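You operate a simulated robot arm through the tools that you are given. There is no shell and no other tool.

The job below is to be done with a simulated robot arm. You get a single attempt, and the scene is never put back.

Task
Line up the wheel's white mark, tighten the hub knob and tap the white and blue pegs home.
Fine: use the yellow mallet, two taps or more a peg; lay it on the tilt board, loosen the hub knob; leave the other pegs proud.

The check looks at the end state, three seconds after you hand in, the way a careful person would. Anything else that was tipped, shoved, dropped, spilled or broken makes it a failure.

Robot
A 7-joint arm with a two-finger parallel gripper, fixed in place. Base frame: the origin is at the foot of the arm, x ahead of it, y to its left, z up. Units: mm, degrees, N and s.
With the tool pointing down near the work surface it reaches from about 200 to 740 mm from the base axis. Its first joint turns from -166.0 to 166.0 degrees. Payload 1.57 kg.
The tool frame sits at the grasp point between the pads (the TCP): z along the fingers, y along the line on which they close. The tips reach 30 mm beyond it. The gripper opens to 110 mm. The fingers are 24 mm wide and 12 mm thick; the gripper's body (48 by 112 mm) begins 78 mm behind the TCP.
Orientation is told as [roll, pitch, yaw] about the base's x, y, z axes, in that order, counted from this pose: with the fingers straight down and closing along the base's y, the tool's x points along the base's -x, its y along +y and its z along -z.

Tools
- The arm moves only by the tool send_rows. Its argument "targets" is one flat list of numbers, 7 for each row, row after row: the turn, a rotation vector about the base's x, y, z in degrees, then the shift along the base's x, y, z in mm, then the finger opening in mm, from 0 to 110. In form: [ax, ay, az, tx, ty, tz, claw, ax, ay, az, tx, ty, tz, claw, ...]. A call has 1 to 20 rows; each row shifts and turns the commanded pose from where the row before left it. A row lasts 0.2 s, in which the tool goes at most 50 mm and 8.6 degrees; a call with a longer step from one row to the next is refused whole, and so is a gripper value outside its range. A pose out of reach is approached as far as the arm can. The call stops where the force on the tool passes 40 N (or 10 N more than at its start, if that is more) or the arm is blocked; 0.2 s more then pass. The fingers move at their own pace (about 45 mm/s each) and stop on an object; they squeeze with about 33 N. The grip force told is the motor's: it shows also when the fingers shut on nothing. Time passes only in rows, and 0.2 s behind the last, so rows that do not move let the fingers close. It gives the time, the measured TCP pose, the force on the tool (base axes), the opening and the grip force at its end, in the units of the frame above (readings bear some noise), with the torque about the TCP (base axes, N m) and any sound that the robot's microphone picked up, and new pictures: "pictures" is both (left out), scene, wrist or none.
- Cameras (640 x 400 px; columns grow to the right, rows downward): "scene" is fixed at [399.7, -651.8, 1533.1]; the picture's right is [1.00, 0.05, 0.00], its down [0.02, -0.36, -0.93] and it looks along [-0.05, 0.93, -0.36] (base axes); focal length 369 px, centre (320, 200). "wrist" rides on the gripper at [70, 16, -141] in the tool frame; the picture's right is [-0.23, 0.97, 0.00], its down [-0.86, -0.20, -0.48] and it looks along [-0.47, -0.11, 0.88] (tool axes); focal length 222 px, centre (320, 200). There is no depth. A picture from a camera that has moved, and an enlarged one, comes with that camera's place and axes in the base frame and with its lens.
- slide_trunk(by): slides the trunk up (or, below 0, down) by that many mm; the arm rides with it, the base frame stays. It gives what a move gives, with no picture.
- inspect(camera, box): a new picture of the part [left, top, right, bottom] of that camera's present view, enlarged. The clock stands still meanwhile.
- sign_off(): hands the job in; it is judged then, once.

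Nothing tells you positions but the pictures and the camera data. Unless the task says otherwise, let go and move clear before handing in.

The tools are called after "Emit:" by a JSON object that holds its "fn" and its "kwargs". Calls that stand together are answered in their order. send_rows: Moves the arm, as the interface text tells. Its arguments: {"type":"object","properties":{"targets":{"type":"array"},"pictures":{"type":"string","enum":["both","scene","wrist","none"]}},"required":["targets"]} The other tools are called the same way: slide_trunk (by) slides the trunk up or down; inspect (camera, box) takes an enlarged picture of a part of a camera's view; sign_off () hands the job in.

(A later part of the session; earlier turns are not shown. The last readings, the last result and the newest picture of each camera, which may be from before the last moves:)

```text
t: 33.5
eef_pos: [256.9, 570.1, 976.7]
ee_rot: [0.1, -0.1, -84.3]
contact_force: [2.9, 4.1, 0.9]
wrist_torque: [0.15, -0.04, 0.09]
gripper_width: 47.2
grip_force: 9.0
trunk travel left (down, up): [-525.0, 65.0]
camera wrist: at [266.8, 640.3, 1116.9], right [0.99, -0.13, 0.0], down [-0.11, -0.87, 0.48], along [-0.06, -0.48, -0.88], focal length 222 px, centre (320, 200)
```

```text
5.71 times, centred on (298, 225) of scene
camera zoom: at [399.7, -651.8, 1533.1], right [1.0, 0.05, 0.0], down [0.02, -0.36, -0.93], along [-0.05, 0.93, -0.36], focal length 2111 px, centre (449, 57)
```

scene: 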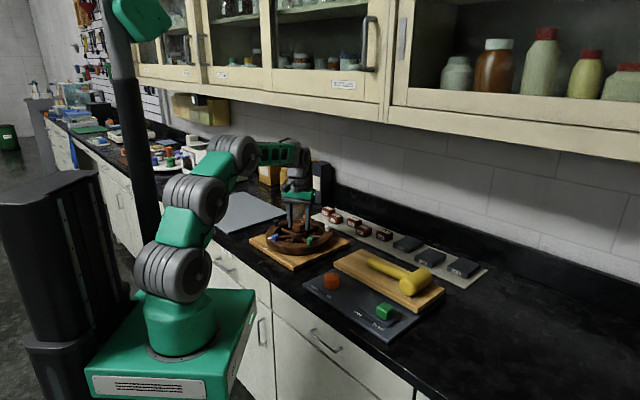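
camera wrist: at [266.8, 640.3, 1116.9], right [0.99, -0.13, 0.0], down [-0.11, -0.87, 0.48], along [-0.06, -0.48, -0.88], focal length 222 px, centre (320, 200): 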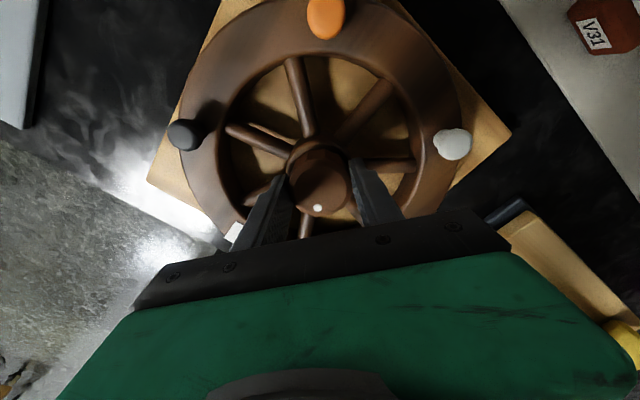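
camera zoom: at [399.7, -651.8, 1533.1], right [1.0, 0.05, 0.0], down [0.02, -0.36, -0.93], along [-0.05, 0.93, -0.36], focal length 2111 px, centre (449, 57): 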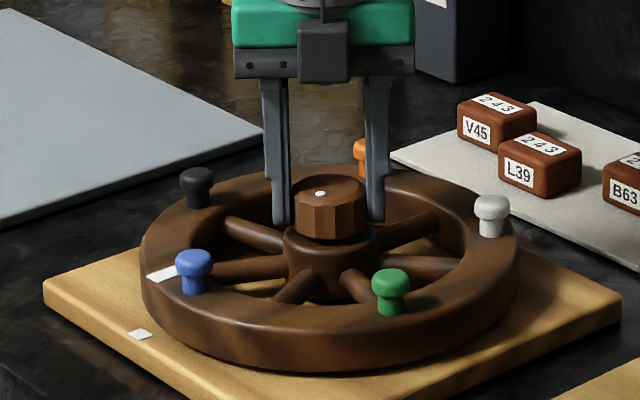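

The dot slipped slightly against the fingers and a small opposing torque appeared, so the knob may be reaching its stop. I'll turn a little more to confirm.

Emit:
{"fn": "send_rows", "kwargs": {"targets": [0, 0, -5, 0, 0, 0, 40, 0, 0, -5, 0, 0, 0, 40], "pictures": "wrist"}}

Emit:
{"fn": "inspect", "kwargs": {"camera": "wrist", "box": [220, 0, 460, 220]}}

Emit:
{"fn": "inspect", "kwargs": {"camera": "scene", "box": [245, 190, 350, 260]}}

```text
t: 34.1
eef_pos: [259.2, 570.8, 977.4]
ee_rot: [0.1, 0.0, -93.9]
contact_force: [10.5, 5.9, 1.3]
wrist_torque: [-0.11, 0.04, 1.78]
gripper_width: 46.7
grip_force: 38.8
trunk travel left (down, up): [-525.0, 65.0]
camera wrist: at [279.0, 638.4, 1116.9], right [0.96, -0.29, 0.0], down [-0.26, -0.84, 0.48], along [-0.14, -0.46, -0.88], focal length 222 px, centre (320, 200)
```

wrist: 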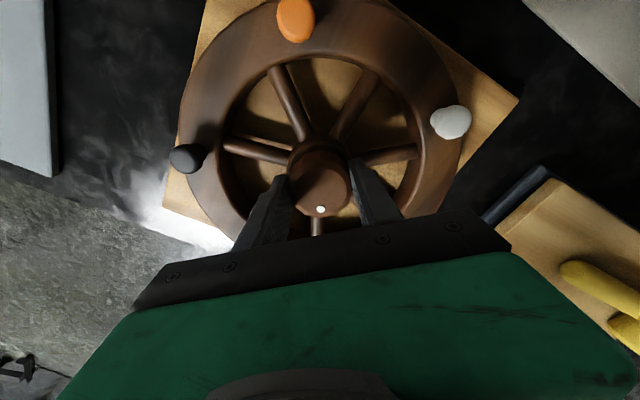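

```text
1.82 times, centred on (340, 110) of wrist
camera zoom: at [279.0, 638.4, 1116.9], right [0.96, -0.29, 0.0], down [-0.26, -0.84, 0.48], along [-0.14, -0.46, -0.88], focal length 404 px, centre (284, 364)
```

zoom: 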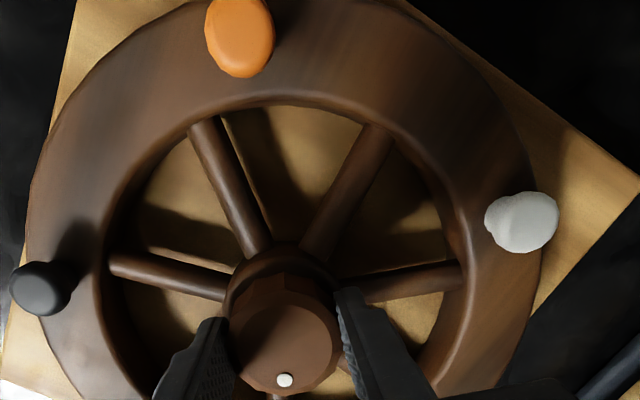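

```text
5.71 times, centred on (298, 225) of scene
camera zoom: at [399.7, -651.8, 1533.1], right [1.0, 0.05, 0.0], down [0.02, -0.36, -0.93], along [-0.05, 0.93, -0.36], focal length 2111 px, centre (449, 57)
```

zoom: 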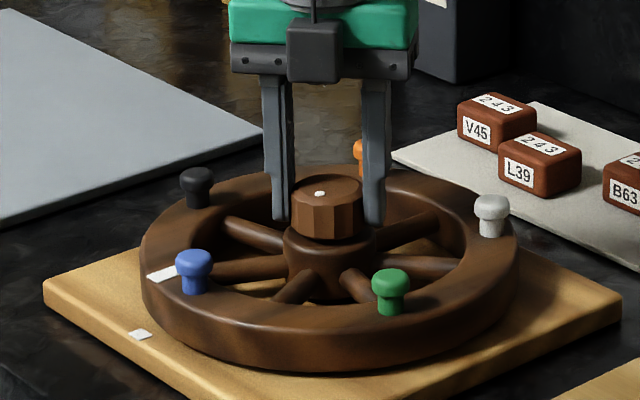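

The stop is clear: 1.78 N·m and the dot no longer moves, so the knob is tight, and the wheel and board haven't shifted. I'll release, lift, and head for the mallet.

Emit:
{"fn": "send_rows", "kwargs": {"targets": [0, 0, 0, 0, 0, 0, 56, 0, 0, 0, 0, 0, 0, 66, 0, 0, 0, 0, 0, 20, 70, 0, 0, 0, 0, 0, 40, 80, 0, 0, 8, 0, 0, 30, 90, 0, 0, 8, 0, 0, 0, 100, 0, 0, 8, 20, -20, 0, 110, 0, 0, 8, 20, -20, 0, 110, 0, 0, 0, 0, 0, 0, 110], "pictures": "both"}}

Emit:
{"fn": "inspect", "kwargs": {"camera": "scene", "box": [245, 190, 350, 260]}}

```text
t: 36.1
eef_pos: [296.4, 531.2, 1066.5]
ee_rot: [0.1, -0.2, -61.9]
contact_force: [-0.4, -0.5, -0.6]
wrist_torque: [-0.01, -0.01, -0.02]
gripper_width: 109.9
grip_force: 0.0
trunk travel left (down, up): [-525.0, 65.0]
camera wrist: at [278.5, 598.8, 1207.5], right [0.97, 0.26, 0.0], down [0.23, -0.85, 0.48], along [0.13, -0.46, -0.88], focal length 222 px, centre (320, 200)
```

scene: 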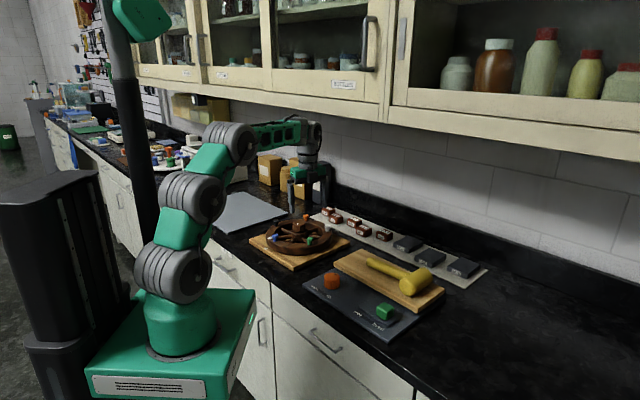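
wrist: 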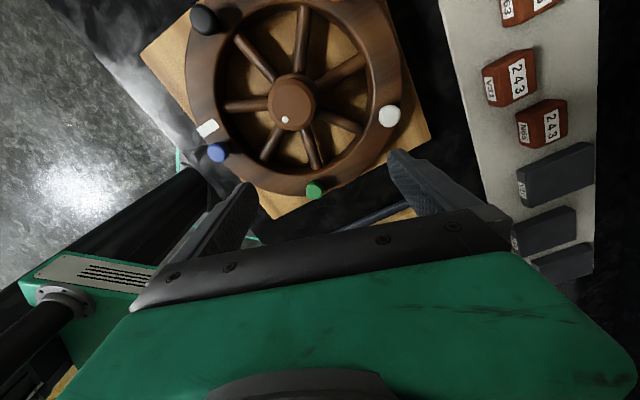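

```text
5.71 times, centred on (298, 225) of scene
camera zoom: at [399.7, -651.8, 1533.1], right [1.0, 0.05, 0.0], down [0.02, -0.36, -0.93], along [-0.05, 0.93, -0.36], focal length 2111 px, centre (449, 57)
```

zoom: 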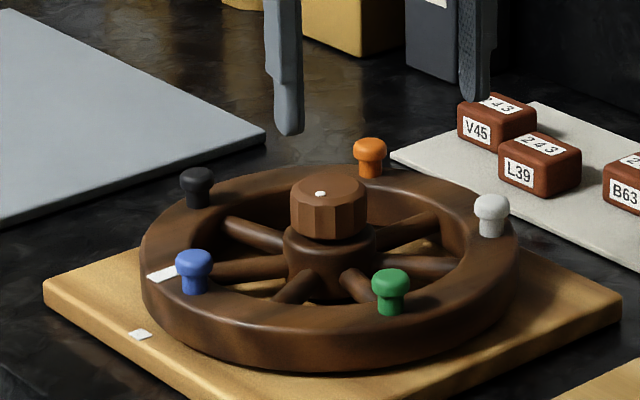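

The knob is tight with the marks still lined up. The white peg is at about (360, 584) and the blue at about (182, 495). Now I'll move over the mallet head with the fingers fully open.

Emit:
{"fn": "send_rows", "kwargs": {"targets": [0, 0, 1.7, 32.4, -28.5, 0, 110, 0, 0, 1.7, 32.4, -28.5, 0, 110, 0, 0, 1.7, 32.4, -28.5, 0, 110, 0, 0, 1.7, 32.4, -28.5, 0, 110, 0, 0, 1.7, 32.4, -28.5, 0, 110, 0, 0, 1.7, 32.4, -28.5, 0, 110, 0, 0, 1.7, 32.4, -28.5, 0, 110, 0, 0, 1.7, 32.4, -28.5, 0, 110, 0, 0, 1.7, 32.4, -28.5, 0, 110, 0, 0, 1.6, 32.4, -28.5, 0, 110, 0, 0, 0, 0, 0, -25, 110, 0, 0, 0, 0, 0, -25, 110, 0, 0, 0, 0, 0, 0, 110], "pictures": "both"}}

Emit:
{"fn": "inspect", "kwargs": {"camera": "wrist", "box": [200, 60, 440, 260]}}

Emit:
{"fn": "inspect", "kwargs": {"camera": "scene", "box": [370, 210, 470, 310]}}

```text
t: 38.9
eef_pos: [620.0, 246.4, 1016.1]
ee_rot: [0.2, -0.2, -45.2]
contact_force: [0.9, -0.3, -0.1]
wrist_torque: [-0.02, -0.02, -0.02]
gripper_width: 109.9
grip_force: 0.1
trunk travel left (down, up): [-525.0, 65.0]
camera wrist: at [581.1, 305.0, 1157.8], right [0.85, 0.53, 0.0], down [0.46, -0.75, 0.48], along [0.25, -0.41, -0.88], focal length 222 px, centre (320, 200)
```

scene: 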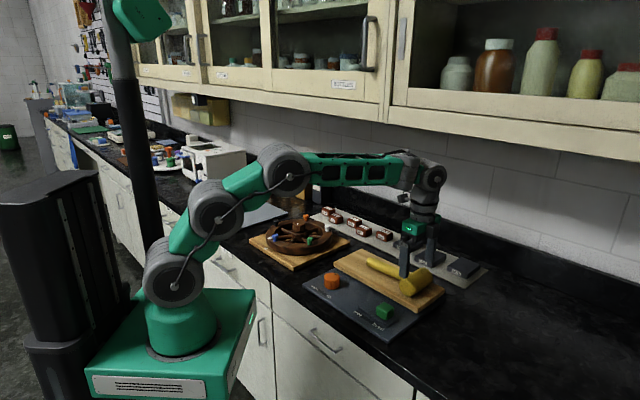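
wrist: 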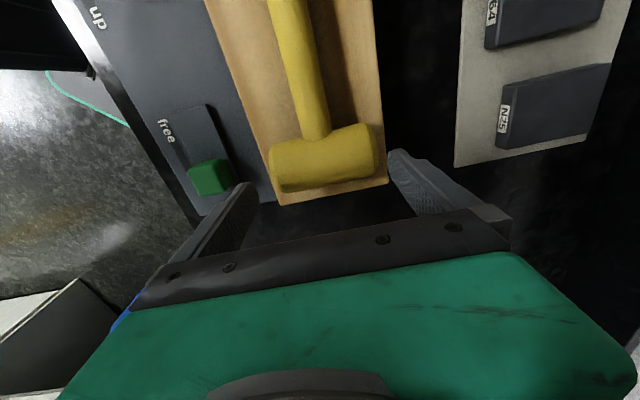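

```text
2.00 times, centred on (320, 160) of wrist
camera zoom: at [581.1, 305.0, 1157.8], right [0.85, 0.53, 0.0], down [0.46, -0.75, 0.48], along [0.25, -0.41, -0.88], focal length 444 px, centre (320, 280)
```

zoom: 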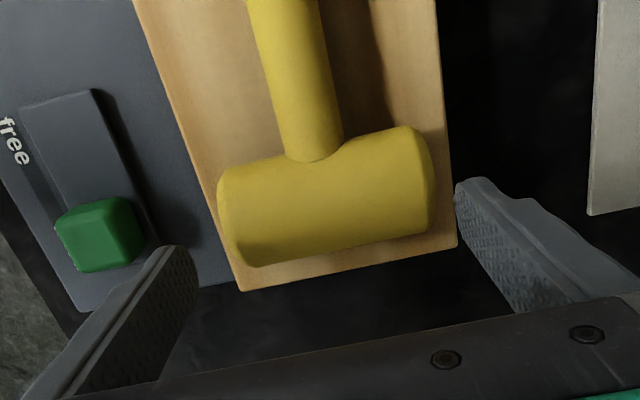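

```text
4.00 times, centred on (420, 260) of scene
camera zoom: at [399.7, -651.8, 1533.1], right [1.0, 0.05, 0.0], down [0.02, -0.36, -0.93], along [-0.05, 0.93, -0.36], focal length 1478 px, centre (-80, -40)
```

zoom: 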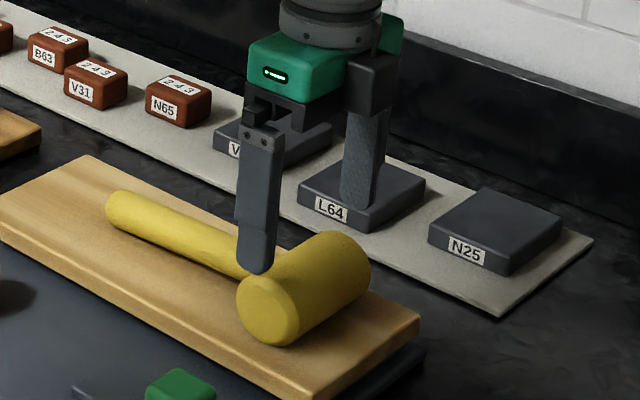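

The head spans about n = 561 to 665 and my fingers 557 to 667, so there's only 2–4 mm clearance each side. I'll nudge half a millimetre and go down slowly, checking partway.

Emit:
{"fn": "send_rows", "kwargs": {"targets": [0, 0, 0.2, 0.4, 0.4, -12, 110, 0, 0, 0, 0, 0, -8, 110, 0, 0, 0, 0, 0, -6, 110, 0, 0, 0, 0, 0, -5, 110, 0, 0, 0, 0, 0, 0, 110], "pictures": "both"}}

Emit:
{"fn": "inspect", "kwargs": {"camera": "wrist", "box": [200, 60, 440, 260]}}

Emit:
{"fn": "inspect", "kwargs": {"camera": "scene", "box": [370, 210, 470, 310]}}

```text
t: 40.1
eef_pos: [621.1, 246.3, 985.7]
ee_rot: [0.1, -0.2, -44.9]
contact_force: [0.1, -0.4, 0.1]
wrist_torque: [0.0, 0.01, 0.0]
gripper_width: 110.0
grip_force: 0.0
trunk travel left (down, up): [-525.0, 65.0]
camera wrist: at [582.9, 305.7, 1126.1], right [0.85, 0.53, 0.0], down [0.46, -0.75, 0.48], along [0.26, -0.41, -0.88], focal length 222 px, centre (320, 200)
```

scene: 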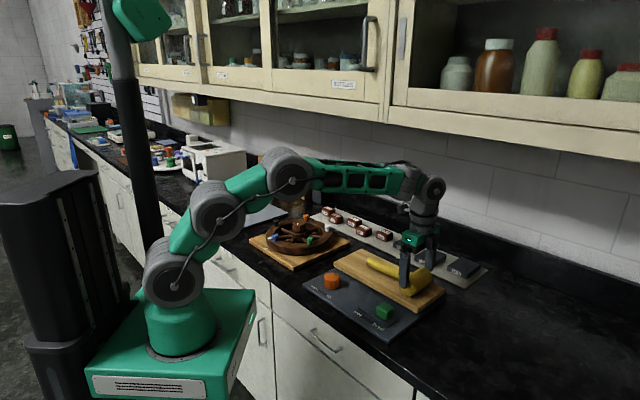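
wrist: 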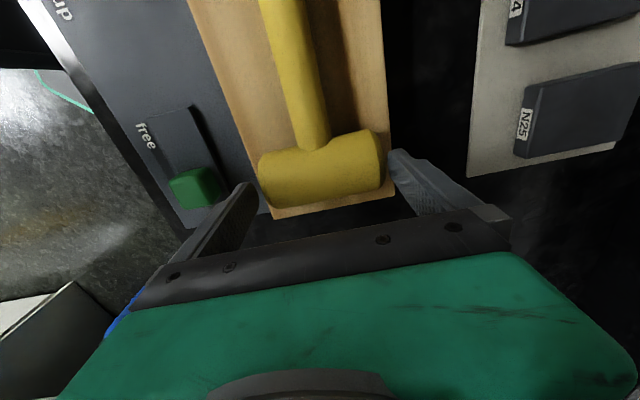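

```text
2.00 times, centred on (320, 160) of wrist
camera zoom: at [582.9, 305.7, 1126.1], right [0.85, 0.53, 0.0], down [0.46, -0.75, 0.48], along [0.26, -0.41, -0.88], focal length 444 px, centre (320, 280)
```

zoom: 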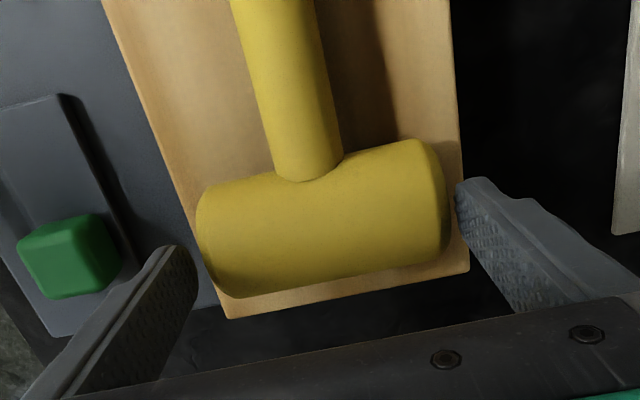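

```text
4.00 times, centred on (420, 260) of scene
camera zoom: at [399.7, -651.8, 1533.1], right [1.0, 0.05, 0.0], down [0.02, -0.36, -0.93], along [-0.05, 0.93, -0.36], focal length 1478 px, centre (-80, -40)
```

zoom: 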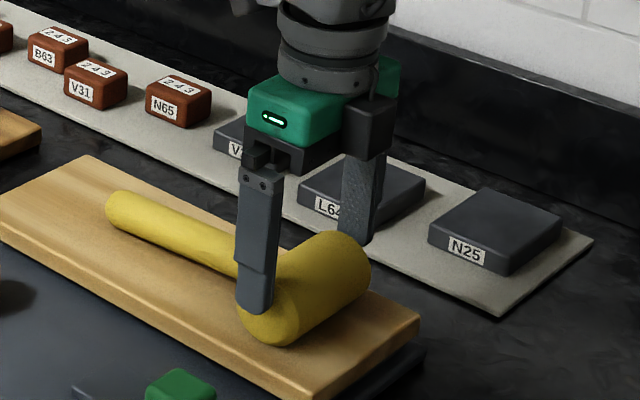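

Emit:
{"fn": "inspect", "kwargs": {"camera": "scene", "box": [395, 255, 445, 305]}}

Emit:
{"fn": "inspect", "kwargs": {"camera": "wrist", "box": [250, 110, 400, 230]}}

```text
8.00 times, centred on (420, 280) of scene
camera zoom: at [399.7, -651.8, 1533.1], right [1.0, 0.05, 0.0], down [0.02, -0.36, -0.93], along [-0.05, 0.93, -0.36], focal length 2955 px, centre (-480, -440)
```

zoom: 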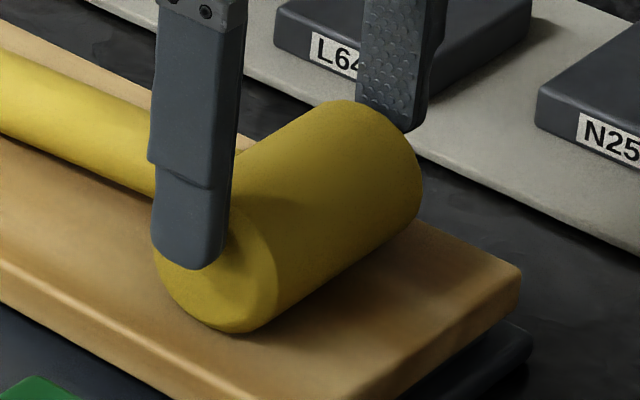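

```text
3.33 times, centred on (325, 170) of wrist
camera zoom: at [582.9, 305.7, 1126.1], right [0.85, 0.53, 0.0], down [0.46, -0.75, 0.48], along [0.26, -0.41, -0.88], focal length 740 px, centre (303, 300)
```

zoom: 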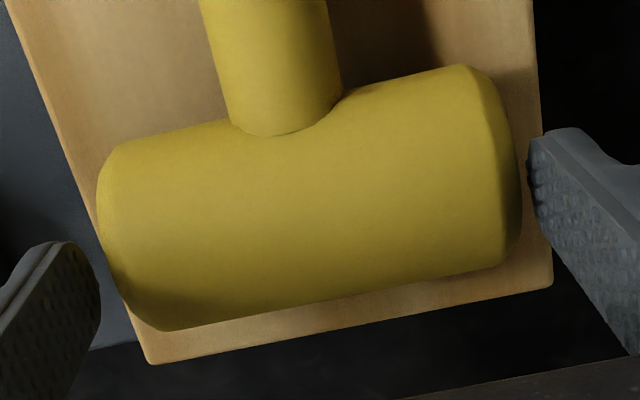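

The fingers line up with the head's end faces to within a few millimetres. I'll shift about 1.5 mm toward the handle-free side and continue down slowly.

Emit:
{"fn": "send_rows", "kwargs": {"targets": [0, 0, 0, 1.2, -1.0, -6, 110, 0, 0, 0, 0, 0, -6, 110, 0, 0, 0, 0, 0, -6, 110, 0, 0, 0, 0, 0, -6, 110, 0, 0, 0, 0, 0, -4, 110, 0, 0, 0, 0, 0, 0, 110], "pictures": "wrist"}}

Emit:
{"fn": "inspect", "kwargs": {"camera": "scene", "box": [370, 230, 460, 310]}}

Emit:
{"fn": "inspect", "kwargs": {"camera": "wrist", "box": [230, 110, 410, 250]}}

```text
t: 41.5
eef_pos: [622.9, 245.2, 957.8]
ee_rot: [0.2, -0.1, -44.8]
contact_force: [0.1, 0.6, -0.5]
wrist_torque: [0.0, -0.01, 0.01]
gripper_width: 109.8
grip_force: 0.2
trunk travel left (down, up): [-525.0, 65.0]
camera wrist: at [584.7, 304.6, 1098.7], right [0.85, 0.53, 0.0], down [0.46, -0.75, 0.48], along [0.26, -0.41, -0.88], focal length 222 px, centre (320, 200)
```

wrist: 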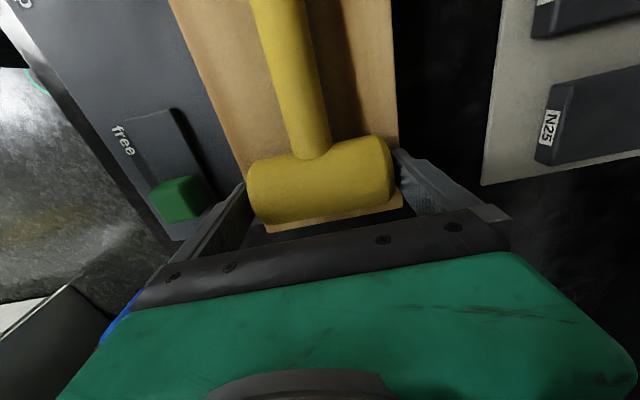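

```text
5.00 times, centred on (415, 270) of scene
camera zoom: at [399.7, -651.8, 1533.1], right [1.0, 0.05, 0.0], down [0.02, -0.36, -0.93], along [-0.05, 0.93, -0.36], focal length 1847 px, centre (-155, -150)
```

zoom: 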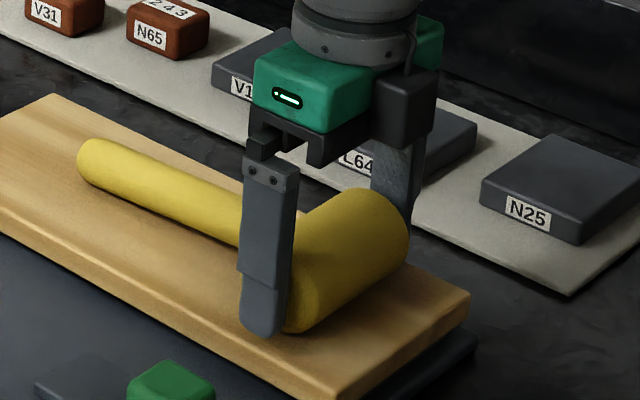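

```text
2.86 times, centred on (320, 180) of wrist
camera zoom: at [584.7, 304.6, 1098.7], right [0.85, 0.53, 0.0], down [0.46, -0.75, 0.48], along [0.26, -0.41, -0.88], focal length 635 px, centre (320, 257)
```

zoom: 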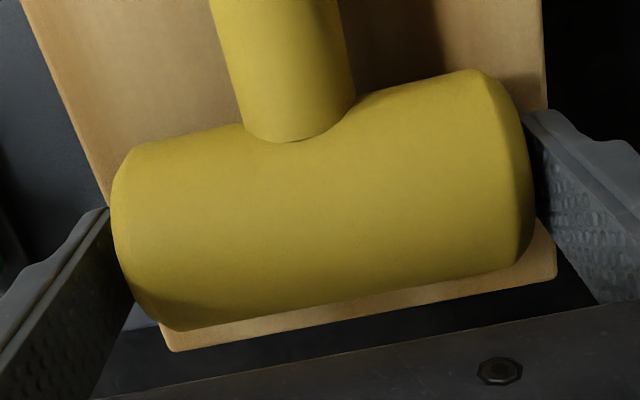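

The fingers straddle the head with no contact. Closing on the end faces now.

Emit:
{"fn": "send_rows", "kwargs": {"targets": [0, 0, 0, 0, 0, 0, 104, 0, 0, 0, 0, 0, 0, 98, 0, 0, 0, 0, 0, 0, 94, 0, 0, 0, 0, 0, 0, 94], "pictures": "none"}}

Emit:
{"fn": "inspect", "kwargs": {"camera": "wrist", "box": [230, 110, 410, 250]}}

```text
t: 42.5
eef_pos: [622.6, 244.7, 958.4]
ee_rot: [0.2, -0.1, -44.9]
contact_force: [1.8, 0.9, -0.4]
wrist_torque: [0.01, -0.13, -0.1]
gripper_width: 100.1
grip_force: 33.4
trunk travel left (down, up): [-525.0, 65.0]
```

```text
2.86 times, centred on (320, 180) of wrist
camera zoom: at [584.9, 304.8, 1098.9], right [0.85, 0.53, 0.0], down [0.46, -0.75, 0.48], along [0.26, -0.41, -0.88], focal length 635 px, centre (320, 257)
```

zoom: 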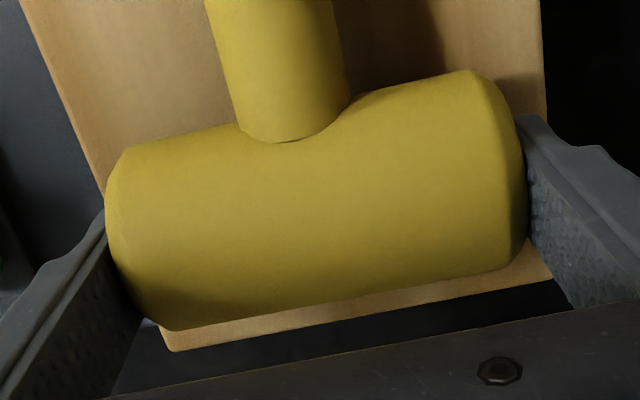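

The head is gripped (100 mm, 33 N). I'll lift a little and check that it hangs steady without pivoting.

Emit:
{"fn": "send_rows", "kwargs": {"targets": [0, 0, 0, 0, 0, 6, 80, 0, 0, 0, 0, 0, 12, 80, 0, 0, 0, 0, 0, 20, 80, 0, 0, 0, 0, 0, 20, 80, 0, 0, 0, 0, 0, 0, 80], "pictures": "both"}}

Emit:
{"fn": "inspect", "kwargs": {"camera": "scene", "box": [350, 210, 460, 310]}}

Emit:
{"fn": "inspect", "kwargs": {"camera": "wrist", "box": [200, 20, 440, 250]}}

```text
t: 43.7
eef_pos: [624.2, 244.6, 1016.1]
ee_rot: [0.1, 0.0, -44.9]
contact_force: [-0.6, -0.5, -2.8]
wrist_torque: [-0.04, -0.06, -0.02]
gripper_width: 99.7
grip_force: 32.9
trunk travel left (down, up): [-525.0, 65.0]
camera wrist: at [584.7, 305.1, 1156.1], right [0.85, 0.53, 0.0], down [0.46, -0.75, 0.48], along [0.26, -0.41, -0.88], focal length 222 px, centre (320, 200)
```

scene: 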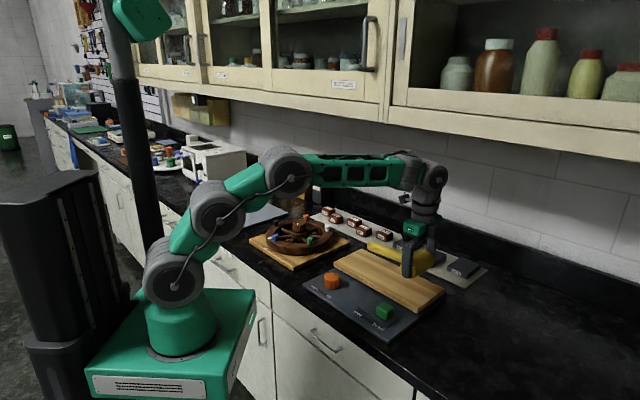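
wrist: 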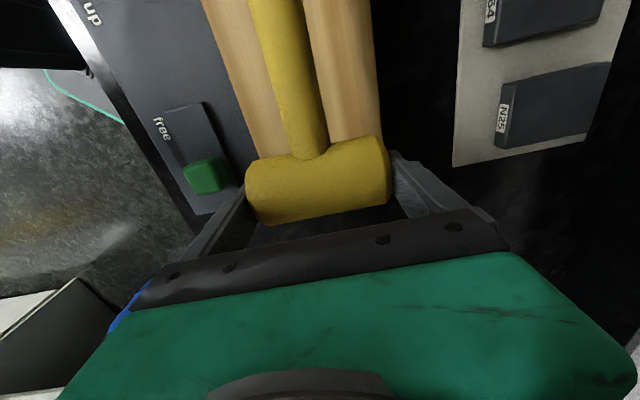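

```text
4.00 times, centred on (405, 260) of scene
camera zoom: at [399.7, -651.8, 1533.1], right [1.0, 0.05, 0.0], down [0.02, -0.36, -0.93], along [-0.05, 0.93, -0.36], focal length 1478 px, centre (-20, -40)
```

zoom: 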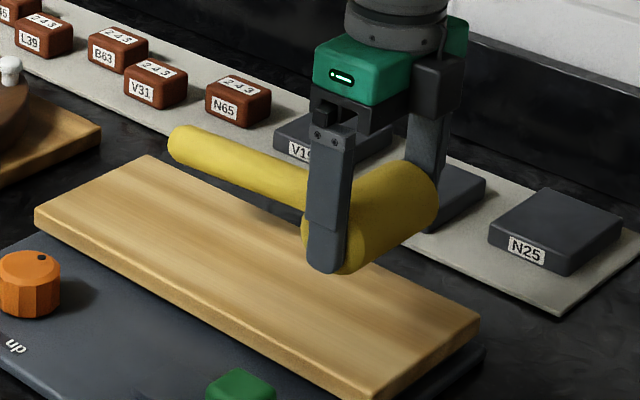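

```text
1.74 times, centred on (320, 135) of wrist
camera zoom: at [584.7, 305.1, 1156.1], right [0.85, 0.53, 0.0], down [0.46, -0.75, 0.48], along [0.26, -0.41, -0.88], focal length 386 px, centre (320, 313)
```

zoom: 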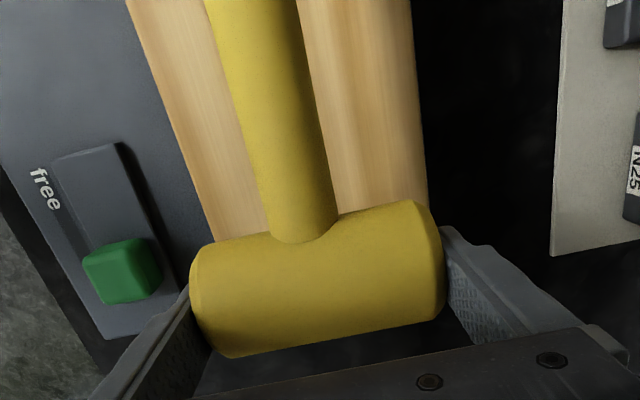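

The mallet is held firmly and level, weighing about 2.8 N, with its bottom about 43 mm below the TCP. I'll carry it high to the white peg at about (360, 584), turning so the handle points away from all the other pegs.

Emit:
{"fn": "send_rows", "kwargs": {"targets": [0, 0, 0, 0, 0, 25, 80, 0, 0, -3, -22, 32, 20, 80, 0, 0, -3, -27, 34, 0, 80, 0, 0, -3, -27, 34, 0, 80, 0, 0, -3, -27, 34, 0, 80, 0, 0, -3, -27, 34, 0, 80, 0, 0, -3, -27, 34, 0, 80, 0, 0, -3, -27, 34, 0, 80, 0, 0, -3, -27, 34, 0, 80, 0, 0, -3, -27, 34, 0, 80, 0, 0, -3, -26, 35, 0, 80, 0, 0, 0, 0, 0, 0, 80], "pictures": "both"}}

Emit:
{"fn": "inspect", "kwargs": {"camera": "scene", "box": [250, 160, 370, 260]}}

Emit:
{"fn": "inspect", "kwargs": {"camera": "wrist", "box": [180, 0, 460, 240]}}

```text
t: 46.3
eef_pos: [359.2, 582.7, 1058.6]
ee_rot: [0.1, -0.1, -74.9]
contact_force: [-0.3, 1.3, -3.2]
wrist_torque: [-0.09, -0.03, -0.01]
gripper_width: 99.7
grip_force: 32.7
trunk travel left (down, up): [-525.0, 65.0]
camera wrist: at [355.9, 652.3, 1200.1], right [1.0, 0.03, 0.0], down [0.03, -0.88, 0.48], along [0.02, -0.48, -0.88], focal length 222 px, centre (320, 200)
```

scene: 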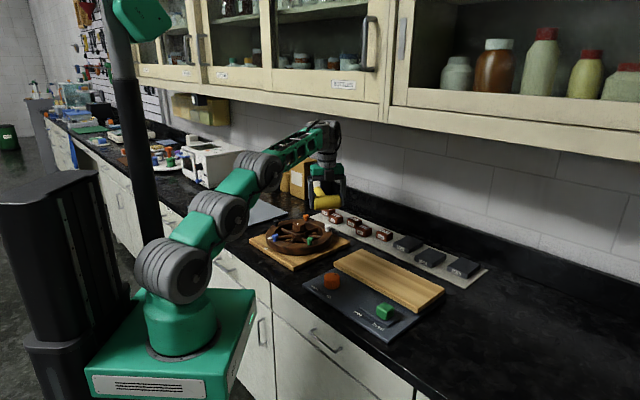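
wrist: 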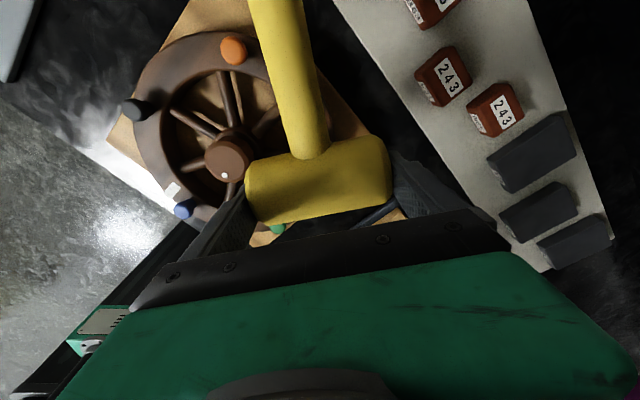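

```text
4.00 times, centred on (310, 210) of scene
camera zoom: at [399.7, -651.8, 1533.1], right [1.0, 0.05, 0.0], down [0.02, -0.36, -0.93], along [-0.05, 0.93, -0.36], focal length 1478 px, centre (360, 160)
```

zoom: 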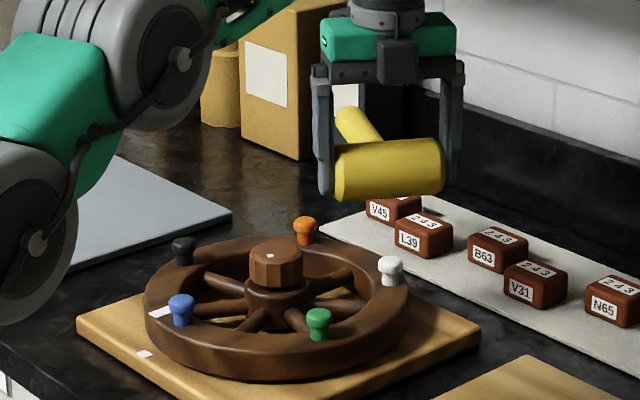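

```text
1.67 times, centred on (320, 120) of wrist
camera zoom: at [355.9, 652.3, 1200.1], right [1.0, 0.03, 0.0], down [0.03, -0.88, 0.48], along [0.02, -0.48, -0.88], focal length 370 px, centre (320, 333)
```

zoom: 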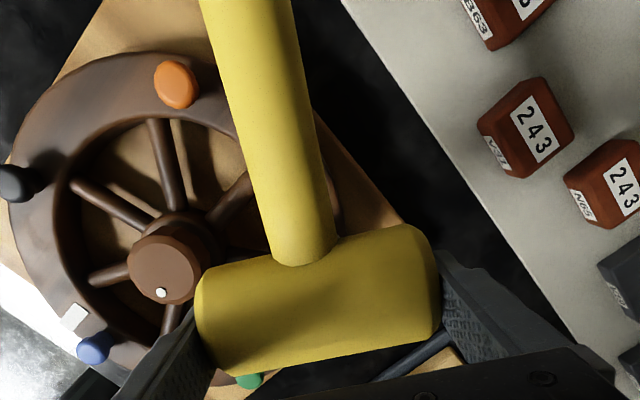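

The mallet head is over the white peg with the handle clear of the orange peg. I'll lower to just above it and look from the scene camera.

Emit:
{"fn": "send_rows", "kwargs": {"targets": [0, 0, 0, 1.3, 1.3, -20, 80, 0, 0, 0, 0, 0, -20, 80, 0, 0, 0, 0, 0, -11, 80, 0, 0, 0, 0, 0, 0, 80], "pictures": "scene"}}

Emit:
{"fn": "inspect", "kwargs": {"camera": "scene", "box": [290, 190, 360, 250]}}

Emit:
{"fn": "inspect", "kwargs": {"camera": "wrist", "box": [180, 0, 460, 240]}}

```text
t: 47.3
eef_pos: [358.1, 584.0, 1009.7]
ee_rot: [0.3, -0.1, -75.0]
contact_force: [0.0, 0.2, -3.2]
wrist_torque: [-0.08, -0.04, 0.0]
gripper_width: 99.8
grip_force: 33.1
trunk travel left (down, up): [-525.0, 65.0]
```

scene: 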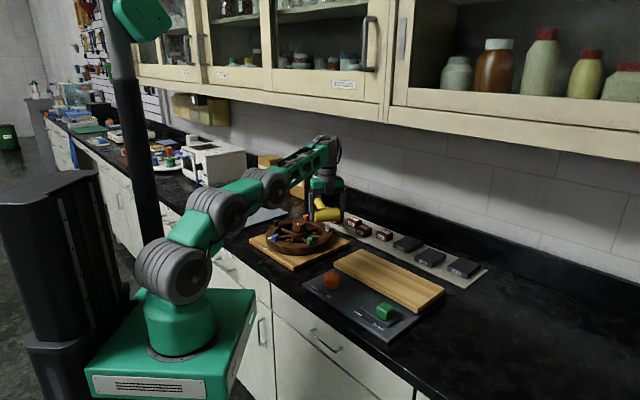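

```text
6.67 times, centred on (325, 220) of scene
camera zoom: at [399.7, -651.8, 1533.1], right [1.0, 0.05, 0.0], down [0.02, -0.36, -0.93], along [-0.05, 0.93, -0.36], focal length 2463 px, centre (287, 67)
```

zoom: 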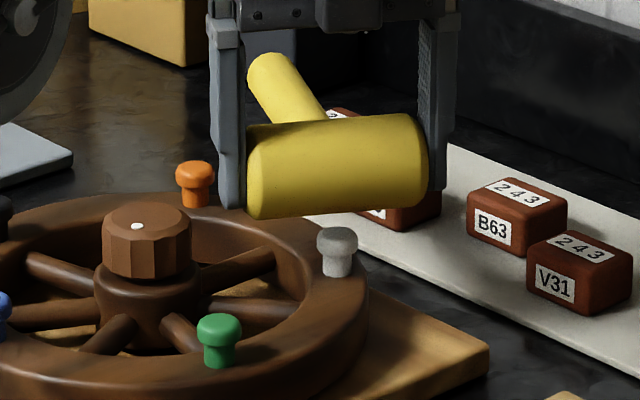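

```text
1.67 times, centred on (320, 120) of wrist
camera zoom: at [356.4, 655.0, 1149.9], right [1.0, 0.03, 0.0], down [0.03, -0.88, 0.48], along [0.02, -0.48, -0.88], focal length 370 px, centre (320, 333)
```

zoom: 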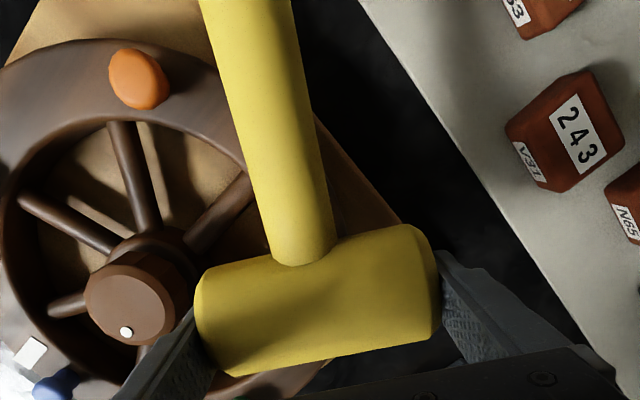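

The head is centred over the white peg, about 8–10 mm above it. First tap: a short quick drop and straight back up.

Emit:
{"fn": "send_rows", "kwargs": {"targets": [0, 0, 0, 1.2, 0, -6, 80, 0, 0, 0, 0, 0, -12, 80, 0, 0, 0, 0, 0, 14, 80, 0, 0, 0, 0, 0, 0, 80], "pictures": "scene"}}

Emit:
{"fn": "inspect", "kwargs": {"camera": "scene", "box": [290, 190, 360, 250]}}

```text
t: 48.3
eef_pos: [360.1, 584.6, 1005.2]
ee_rot: [0.1, -0.1, -74.9]
contact_force: [0.0, 0.5, -2.8]
wrist_torque: [-0.08, -0.05, 0.03]
gripper_width: 99.8
grip_force: 33.0
trunk travel left (down, up): [-525.0, 65.0]
```

scene: 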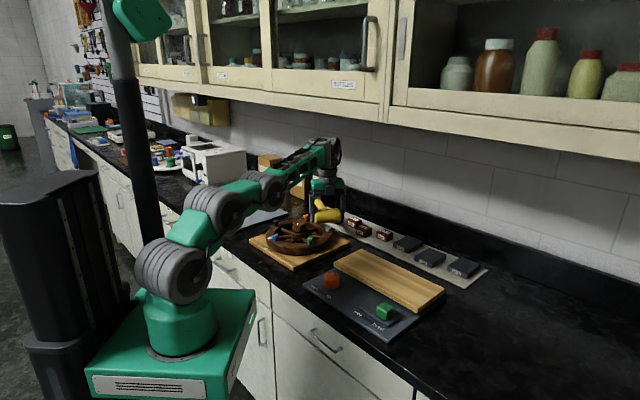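

```text
6.67 times, centred on (325, 220) of scene
camera zoom: at [399.7, -651.8, 1533.1], right [1.0, 0.05, 0.0], down [0.02, -0.36, -0.93], along [-0.05, 0.93, -0.36], focal length 2463 px, centre (287, 67)
```

zoom: 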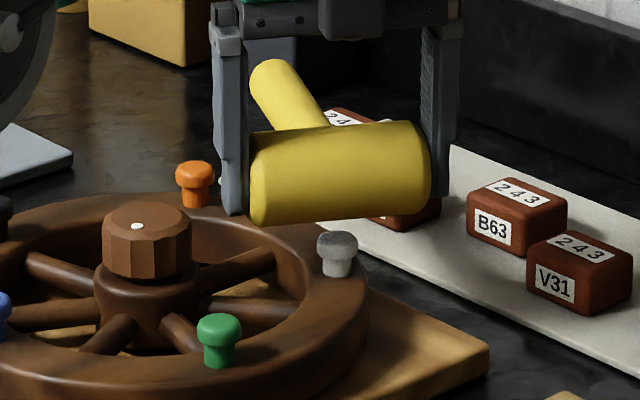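

Emit:
{"fn": "inspect", "kwargs": {"camera": "scene", "box": [310, 215, 340, 240]}}

```text
16.00 times, centred on (325, 228) of scene
camera zoom: at [399.7, -651.8, 1533.1], right [1.0, 0.05, 0.0], down [0.02, -0.36, -0.93], along [-0.05, 0.93, -0.36], focal length 5911 px, centre (240, -240)
```

zoom: 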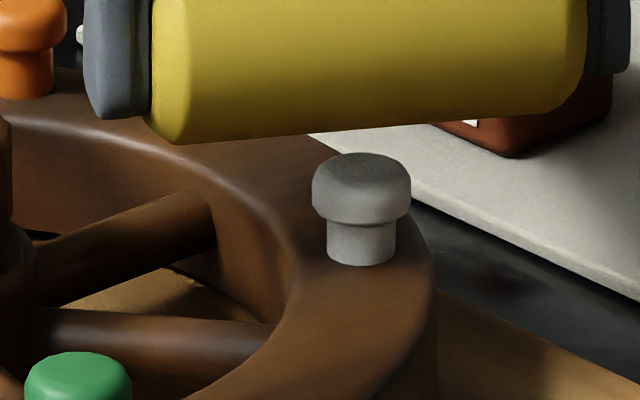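

The white peg went down about 2 mm on that touch, with its stem still about 11 mm proud. I'll tap a bit deeper now.

Emit:
{"fn": "send_rows", "kwargs": {"targets": [0, 0, 0, 0, 0, -6, 80, 0, 0, 0, 0, 0, -14, 80, 0, 0, 0, 0, 0, 20, 80, 0, 0, 0, 0, 0, 0, 80], "pictures": "none"}}

Emit:
{"fn": "inspect", "kwargs": {"camera": "scene", "box": [310, 215, 340, 240]}}

```text
t: 49.3
eef_pos: [361.5, 585.1, 1004.5]
ee_rot: [0.1, -0.2, -74.9]
contact_force: [0.8, -0.2, -3.2]
wrist_torque: [-0.05, -0.02, -0.01]
gripper_width: 99.6
grip_force: 33.0
trunk travel left (down, up): [-525.0, 65.0]
```

```text
16.00 times, centred on (325, 228) of scene
camera zoom: at [399.7, -651.8, 1533.1], right [1.0, 0.05, 0.0], down [0.02, -0.36, -0.93], along [-0.05, 0.93, -0.36], focal length 5911 px, centre (240, -240)
```

zoom: 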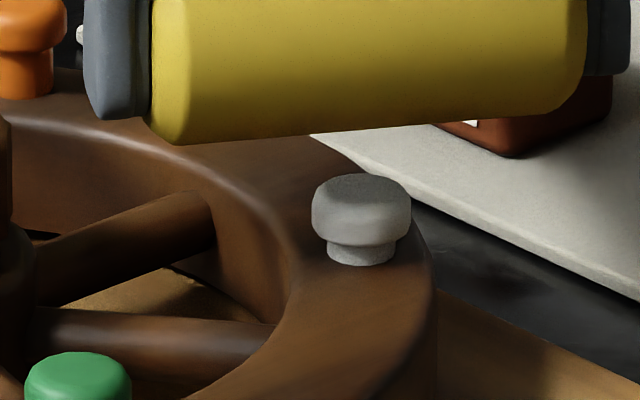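

The second tap worked, and about 6 mm of stem remains. Third tap, slightly deeper.

Emit:
{"fn": "send_rows", "kwargs": {"targets": [0, 0, 0, -1, -0.5, -10, 80, 0, 0, 0, 0, 0, -14, 80, 0, 0, 0, 0, 0, 24, 80, 0, 0, 0, 0, 0, 0, 80], "pictures": "none"}}

Emit:
{"fn": "inspect", "kwargs": {"camera": "scene", "box": [310, 215, 340, 240]}}

```text
t: 50.3
eef_pos: [360.6, 584.2, 1005.1]
ee_rot: [0.1, 0.0, -74.9]
contact_force: [0.1, -0.3, -3.0]
wrist_torque: [-0.11, -0.02, 0.0]
gripper_width: 99.6
grip_force: 33.0
trunk travel left (down, up): [-525.0, 65.0]
```

```text
16.00 times, centred on (325, 228) of scene
camera zoom: at [399.7, -651.8, 1533.1], right [1.0, 0.05, 0.0], down [0.02, -0.36, -0.93], along [-0.05, 0.93, -0.36], focal length 5911 px, centre (240, -240)
```

zoom: 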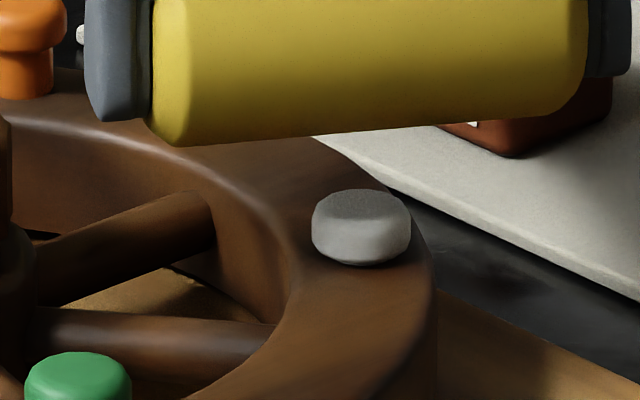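

Only about 1.5–2 mm is left. One more tap to seat it.

Emit:
{"fn": "send_rows", "kwargs": {"targets": [0, 0, 0, 0, 0, -13, 80, 0, 0, 0, 0, 0, -14, 80, 0, 0, 0, 0, 0, 27, 80, 0, 0, 0, 0, 0, 0, 80], "pictures": "none"}}

Emit:
{"fn": "inspect", "kwargs": {"camera": "scene", "box": [310, 215, 340, 240]}}

```text
t: 51.3
eef_pos: [361.1, 585.4, 1004.3]
ee_rot: [0.1, -0.2, -74.9]
contact_force: [-0.3, 0.3, -2.2]
wrist_torque: [-0.08, -0.01, 0.01]
gripper_width: 99.7
grip_force: 33.0
trunk travel left (down, up): [-525.0, 65.0]
```

```text
16.00 times, centred on (325, 228) of scene
camera zoom: at [399.7, -651.8, 1533.1], right [1.0, 0.05, 0.0], down [0.02, -0.36, -0.93], along [-0.05, 0.93, -0.36], focal length 5911 px, centre (240, -240)
```

zoom: 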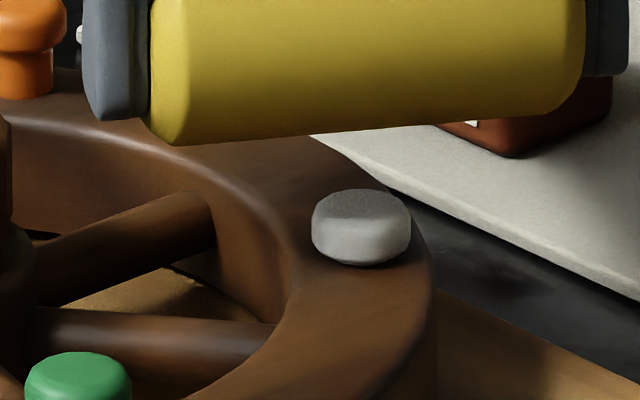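

There was no further change, so it may already be seated. I'll lower slowly until I feel the peg to confirm it resists.

Emit:
{"fn": "send_rows", "kwargs": {"targets": [0, 0, 0, 0, 0, -14, 80, 0, 0, 0, 0, 0, -7, 80, 0, 0, 0, 0, 0, -3, 80, 0, 0, 0, 0, 0, 0, 80, 0, 0, 0, 0, 0, 0, 80], "pictures": "none"}}

Emit:
{"fn": "inspect", "kwargs": {"camera": "scene", "box": [310, 215, 340, 240]}}

```text
t: 52.5
eef_pos: [360.3, 584.5, 983.4]
ee_rot: [0.3, 0.1, -74.9]
contact_force: [-0.2, 1.8, 12.0]
wrist_torque: [0.12, -0.02, -0.02]
gripper_width: 99.9
grip_force: 33.4
trunk travel left (down, up): [-525.0, 65.0]
```

```text
16.00 times, centred on (325, 228) of scene
camera zoom: at [399.7, -651.8, 1533.1], right [1.0, 0.05, 0.0], down [0.02, -0.36, -0.93], along [-0.05, 0.93, -0.36], focal length 5911 px, centre (240, -240)
```

zoom: 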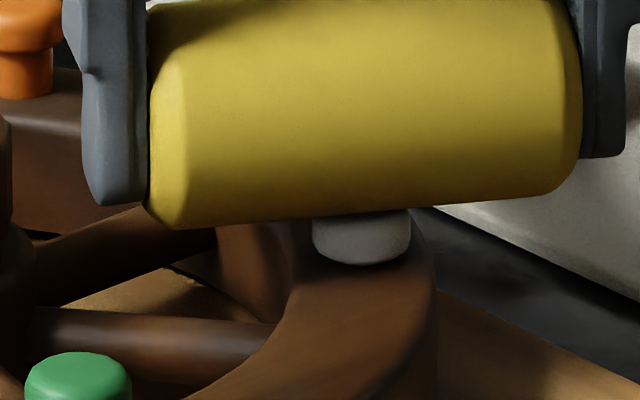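

The peg resists firmly now (about 15 N net with no motion). I'll give one more firm tap from above and compare.

Emit:
{"fn": "send_rows", "kwargs": {"targets": [0, 0, 0, 0, 0, 12, 80, 0, 0, 0, 0, 0, 0, 80, 0, 0, 0, 0, 0, -16, 80, 0, 0, 0, 0, 0, 10, 80, 0, 0, 0, 0, 0, 20, 80, 0, 0, 0, 0, 0, 20, 80, 0, 0, 0, 0, 0, 0, 80], "pictures": "wrist"}}

Emit:
{"fn": "inspect", "kwargs": {"camera": "scene", "box": [318, 222, 334, 236]}}

Emit:
{"fn": "inspect", "kwargs": {"camera": "scene", "box": [245, 190, 350, 260]}}

```text
t: 54.1
eef_pos: [357.2, 585.4, 1026.3]
ee_rot: [0.0, -0.1, -74.9]
contact_force: [-0.1, -0.1, -2.9]
wrist_torque: [-0.09, -0.04, 0.03]
gripper_width: 99.8
grip_force: 32.9
trunk travel left (down, up): [-525.0, 65.0]
camera wrist: at [356.7, 655.8, 1167.5], right [1.0, 0.03, 0.0], down [0.03, -0.88, 0.48], along [0.02, -0.48, -0.88], focal length 222 px, centre (320, 200)
```

wrist: 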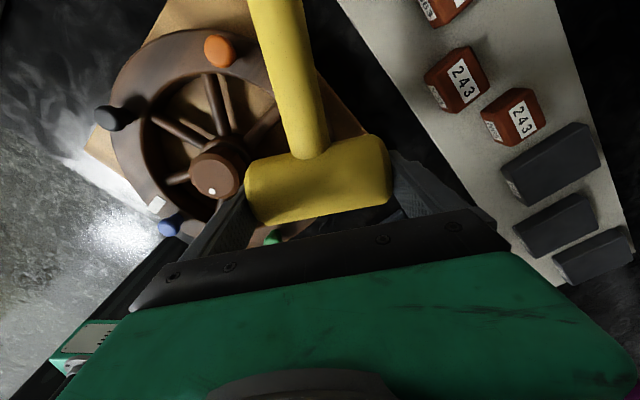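

```text
16.00 times, centred on (326, 229) of scene
camera zoom: at [399.7, -651.8, 1533.1], right [1.0, 0.05, 0.0], down [0.02, -0.36, -0.93], along [-0.05, 0.93, -0.36], focal length 5911 px, centre (224, -264)
```

zoom: 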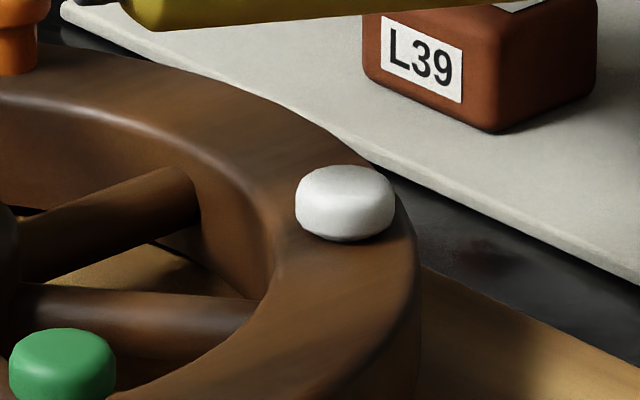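

```text
5.71 times, centred on (298, 225) of scene
camera zoom: at [399.7, -651.8, 1533.1], right [1.0, 0.05, 0.0], down [0.02, -0.36, -0.93], along [-0.05, 0.93, -0.36], focal length 2111 px, centre (449, 57)
```

zoom: 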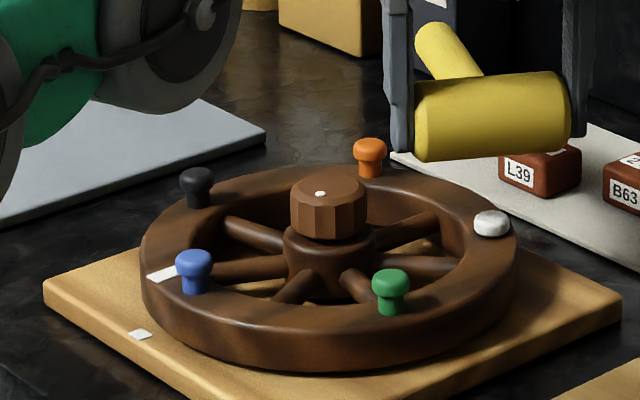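

The white peg is unchanged by the last tap, so it's fully home, and the wheel and marks are still in place. Next I'll go high over to the blue peg at about (182, 494), turning so the handle points outward.

Emit:
{"fn": "send_rows", "kwargs": {"targets": [0, 0, 0, 0, 0, 24, 80, 0, 0, 7, -34, -18, 0, 80, 0, 0, 7, -35, -18, 0, 80, 0, 0, 7, -35, -18, 0, 80, 0, 0, 7, -35, -18, 0, 80, 0, 0, 7, -36, -19, 0, 80, 0, 0, 0, 0, 0, 0, 80], "pictures": "both"}}

Emit:
{"fn": "inspect", "kwargs": {"camera": "scene", "box": [235, 160, 345, 250]}}

Emit:
{"fn": "inspect", "kwargs": {"camera": "wrist", "box": [180, 0, 460, 240]}}

```text
t: 55.7
eef_pos: [183.2, 496.1, 1051.2]
ee_rot: [0.2, -0.1, -39.8]
contact_force: [-1.4, 0.3, -3.2]
wrist_torque: [-0.02, -0.08, 0.05]
gripper_width: 99.7
grip_force: 33.0
trunk travel left (down, up): [-525.0, 65.0]
camera wrist: at [139.5, 551.9, 1192.1], right [0.8, 0.6, 0.0], down [0.53, -0.7, 0.48], along [0.29, -0.38, -0.88], focal length 222 px, centre (320, 200)
```

scene: 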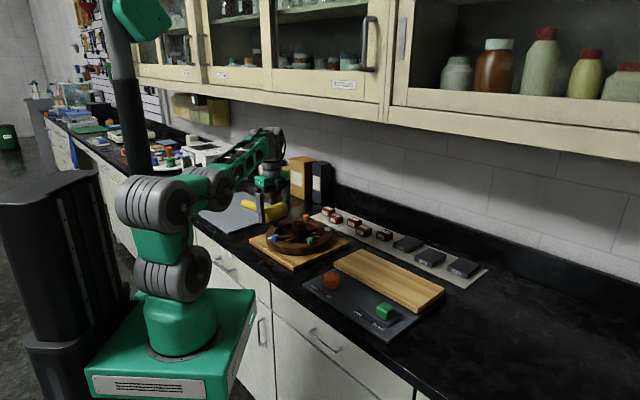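
wrist: 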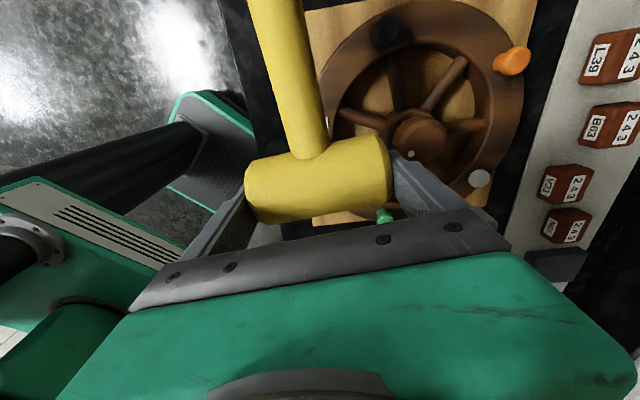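

```text
4.44 times, centred on (290, 205) of scene
camera zoom: at [399.7, -651.8, 1533.1], right [1.0, 0.05, 0.0], down [0.02, -0.36, -0.93], along [-0.05, 0.93, -0.36], focal length 1642 px, centre (453, 178)
```

zoom: 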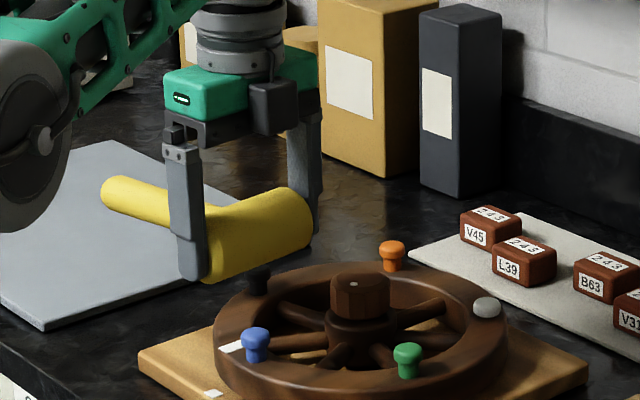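

```text
1.67 times, centred on (320, 120) of wrist
camera zoom: at [139.5, 551.9, 1192.1], right [0.8, 0.6, 0.0], down [0.53, -0.7, 0.48], along [0.29, -0.38, -0.88], focal length 370 px, centre (320, 333)
```

zoom: 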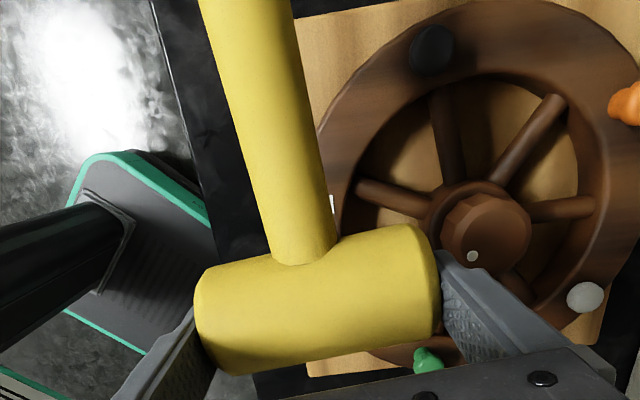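

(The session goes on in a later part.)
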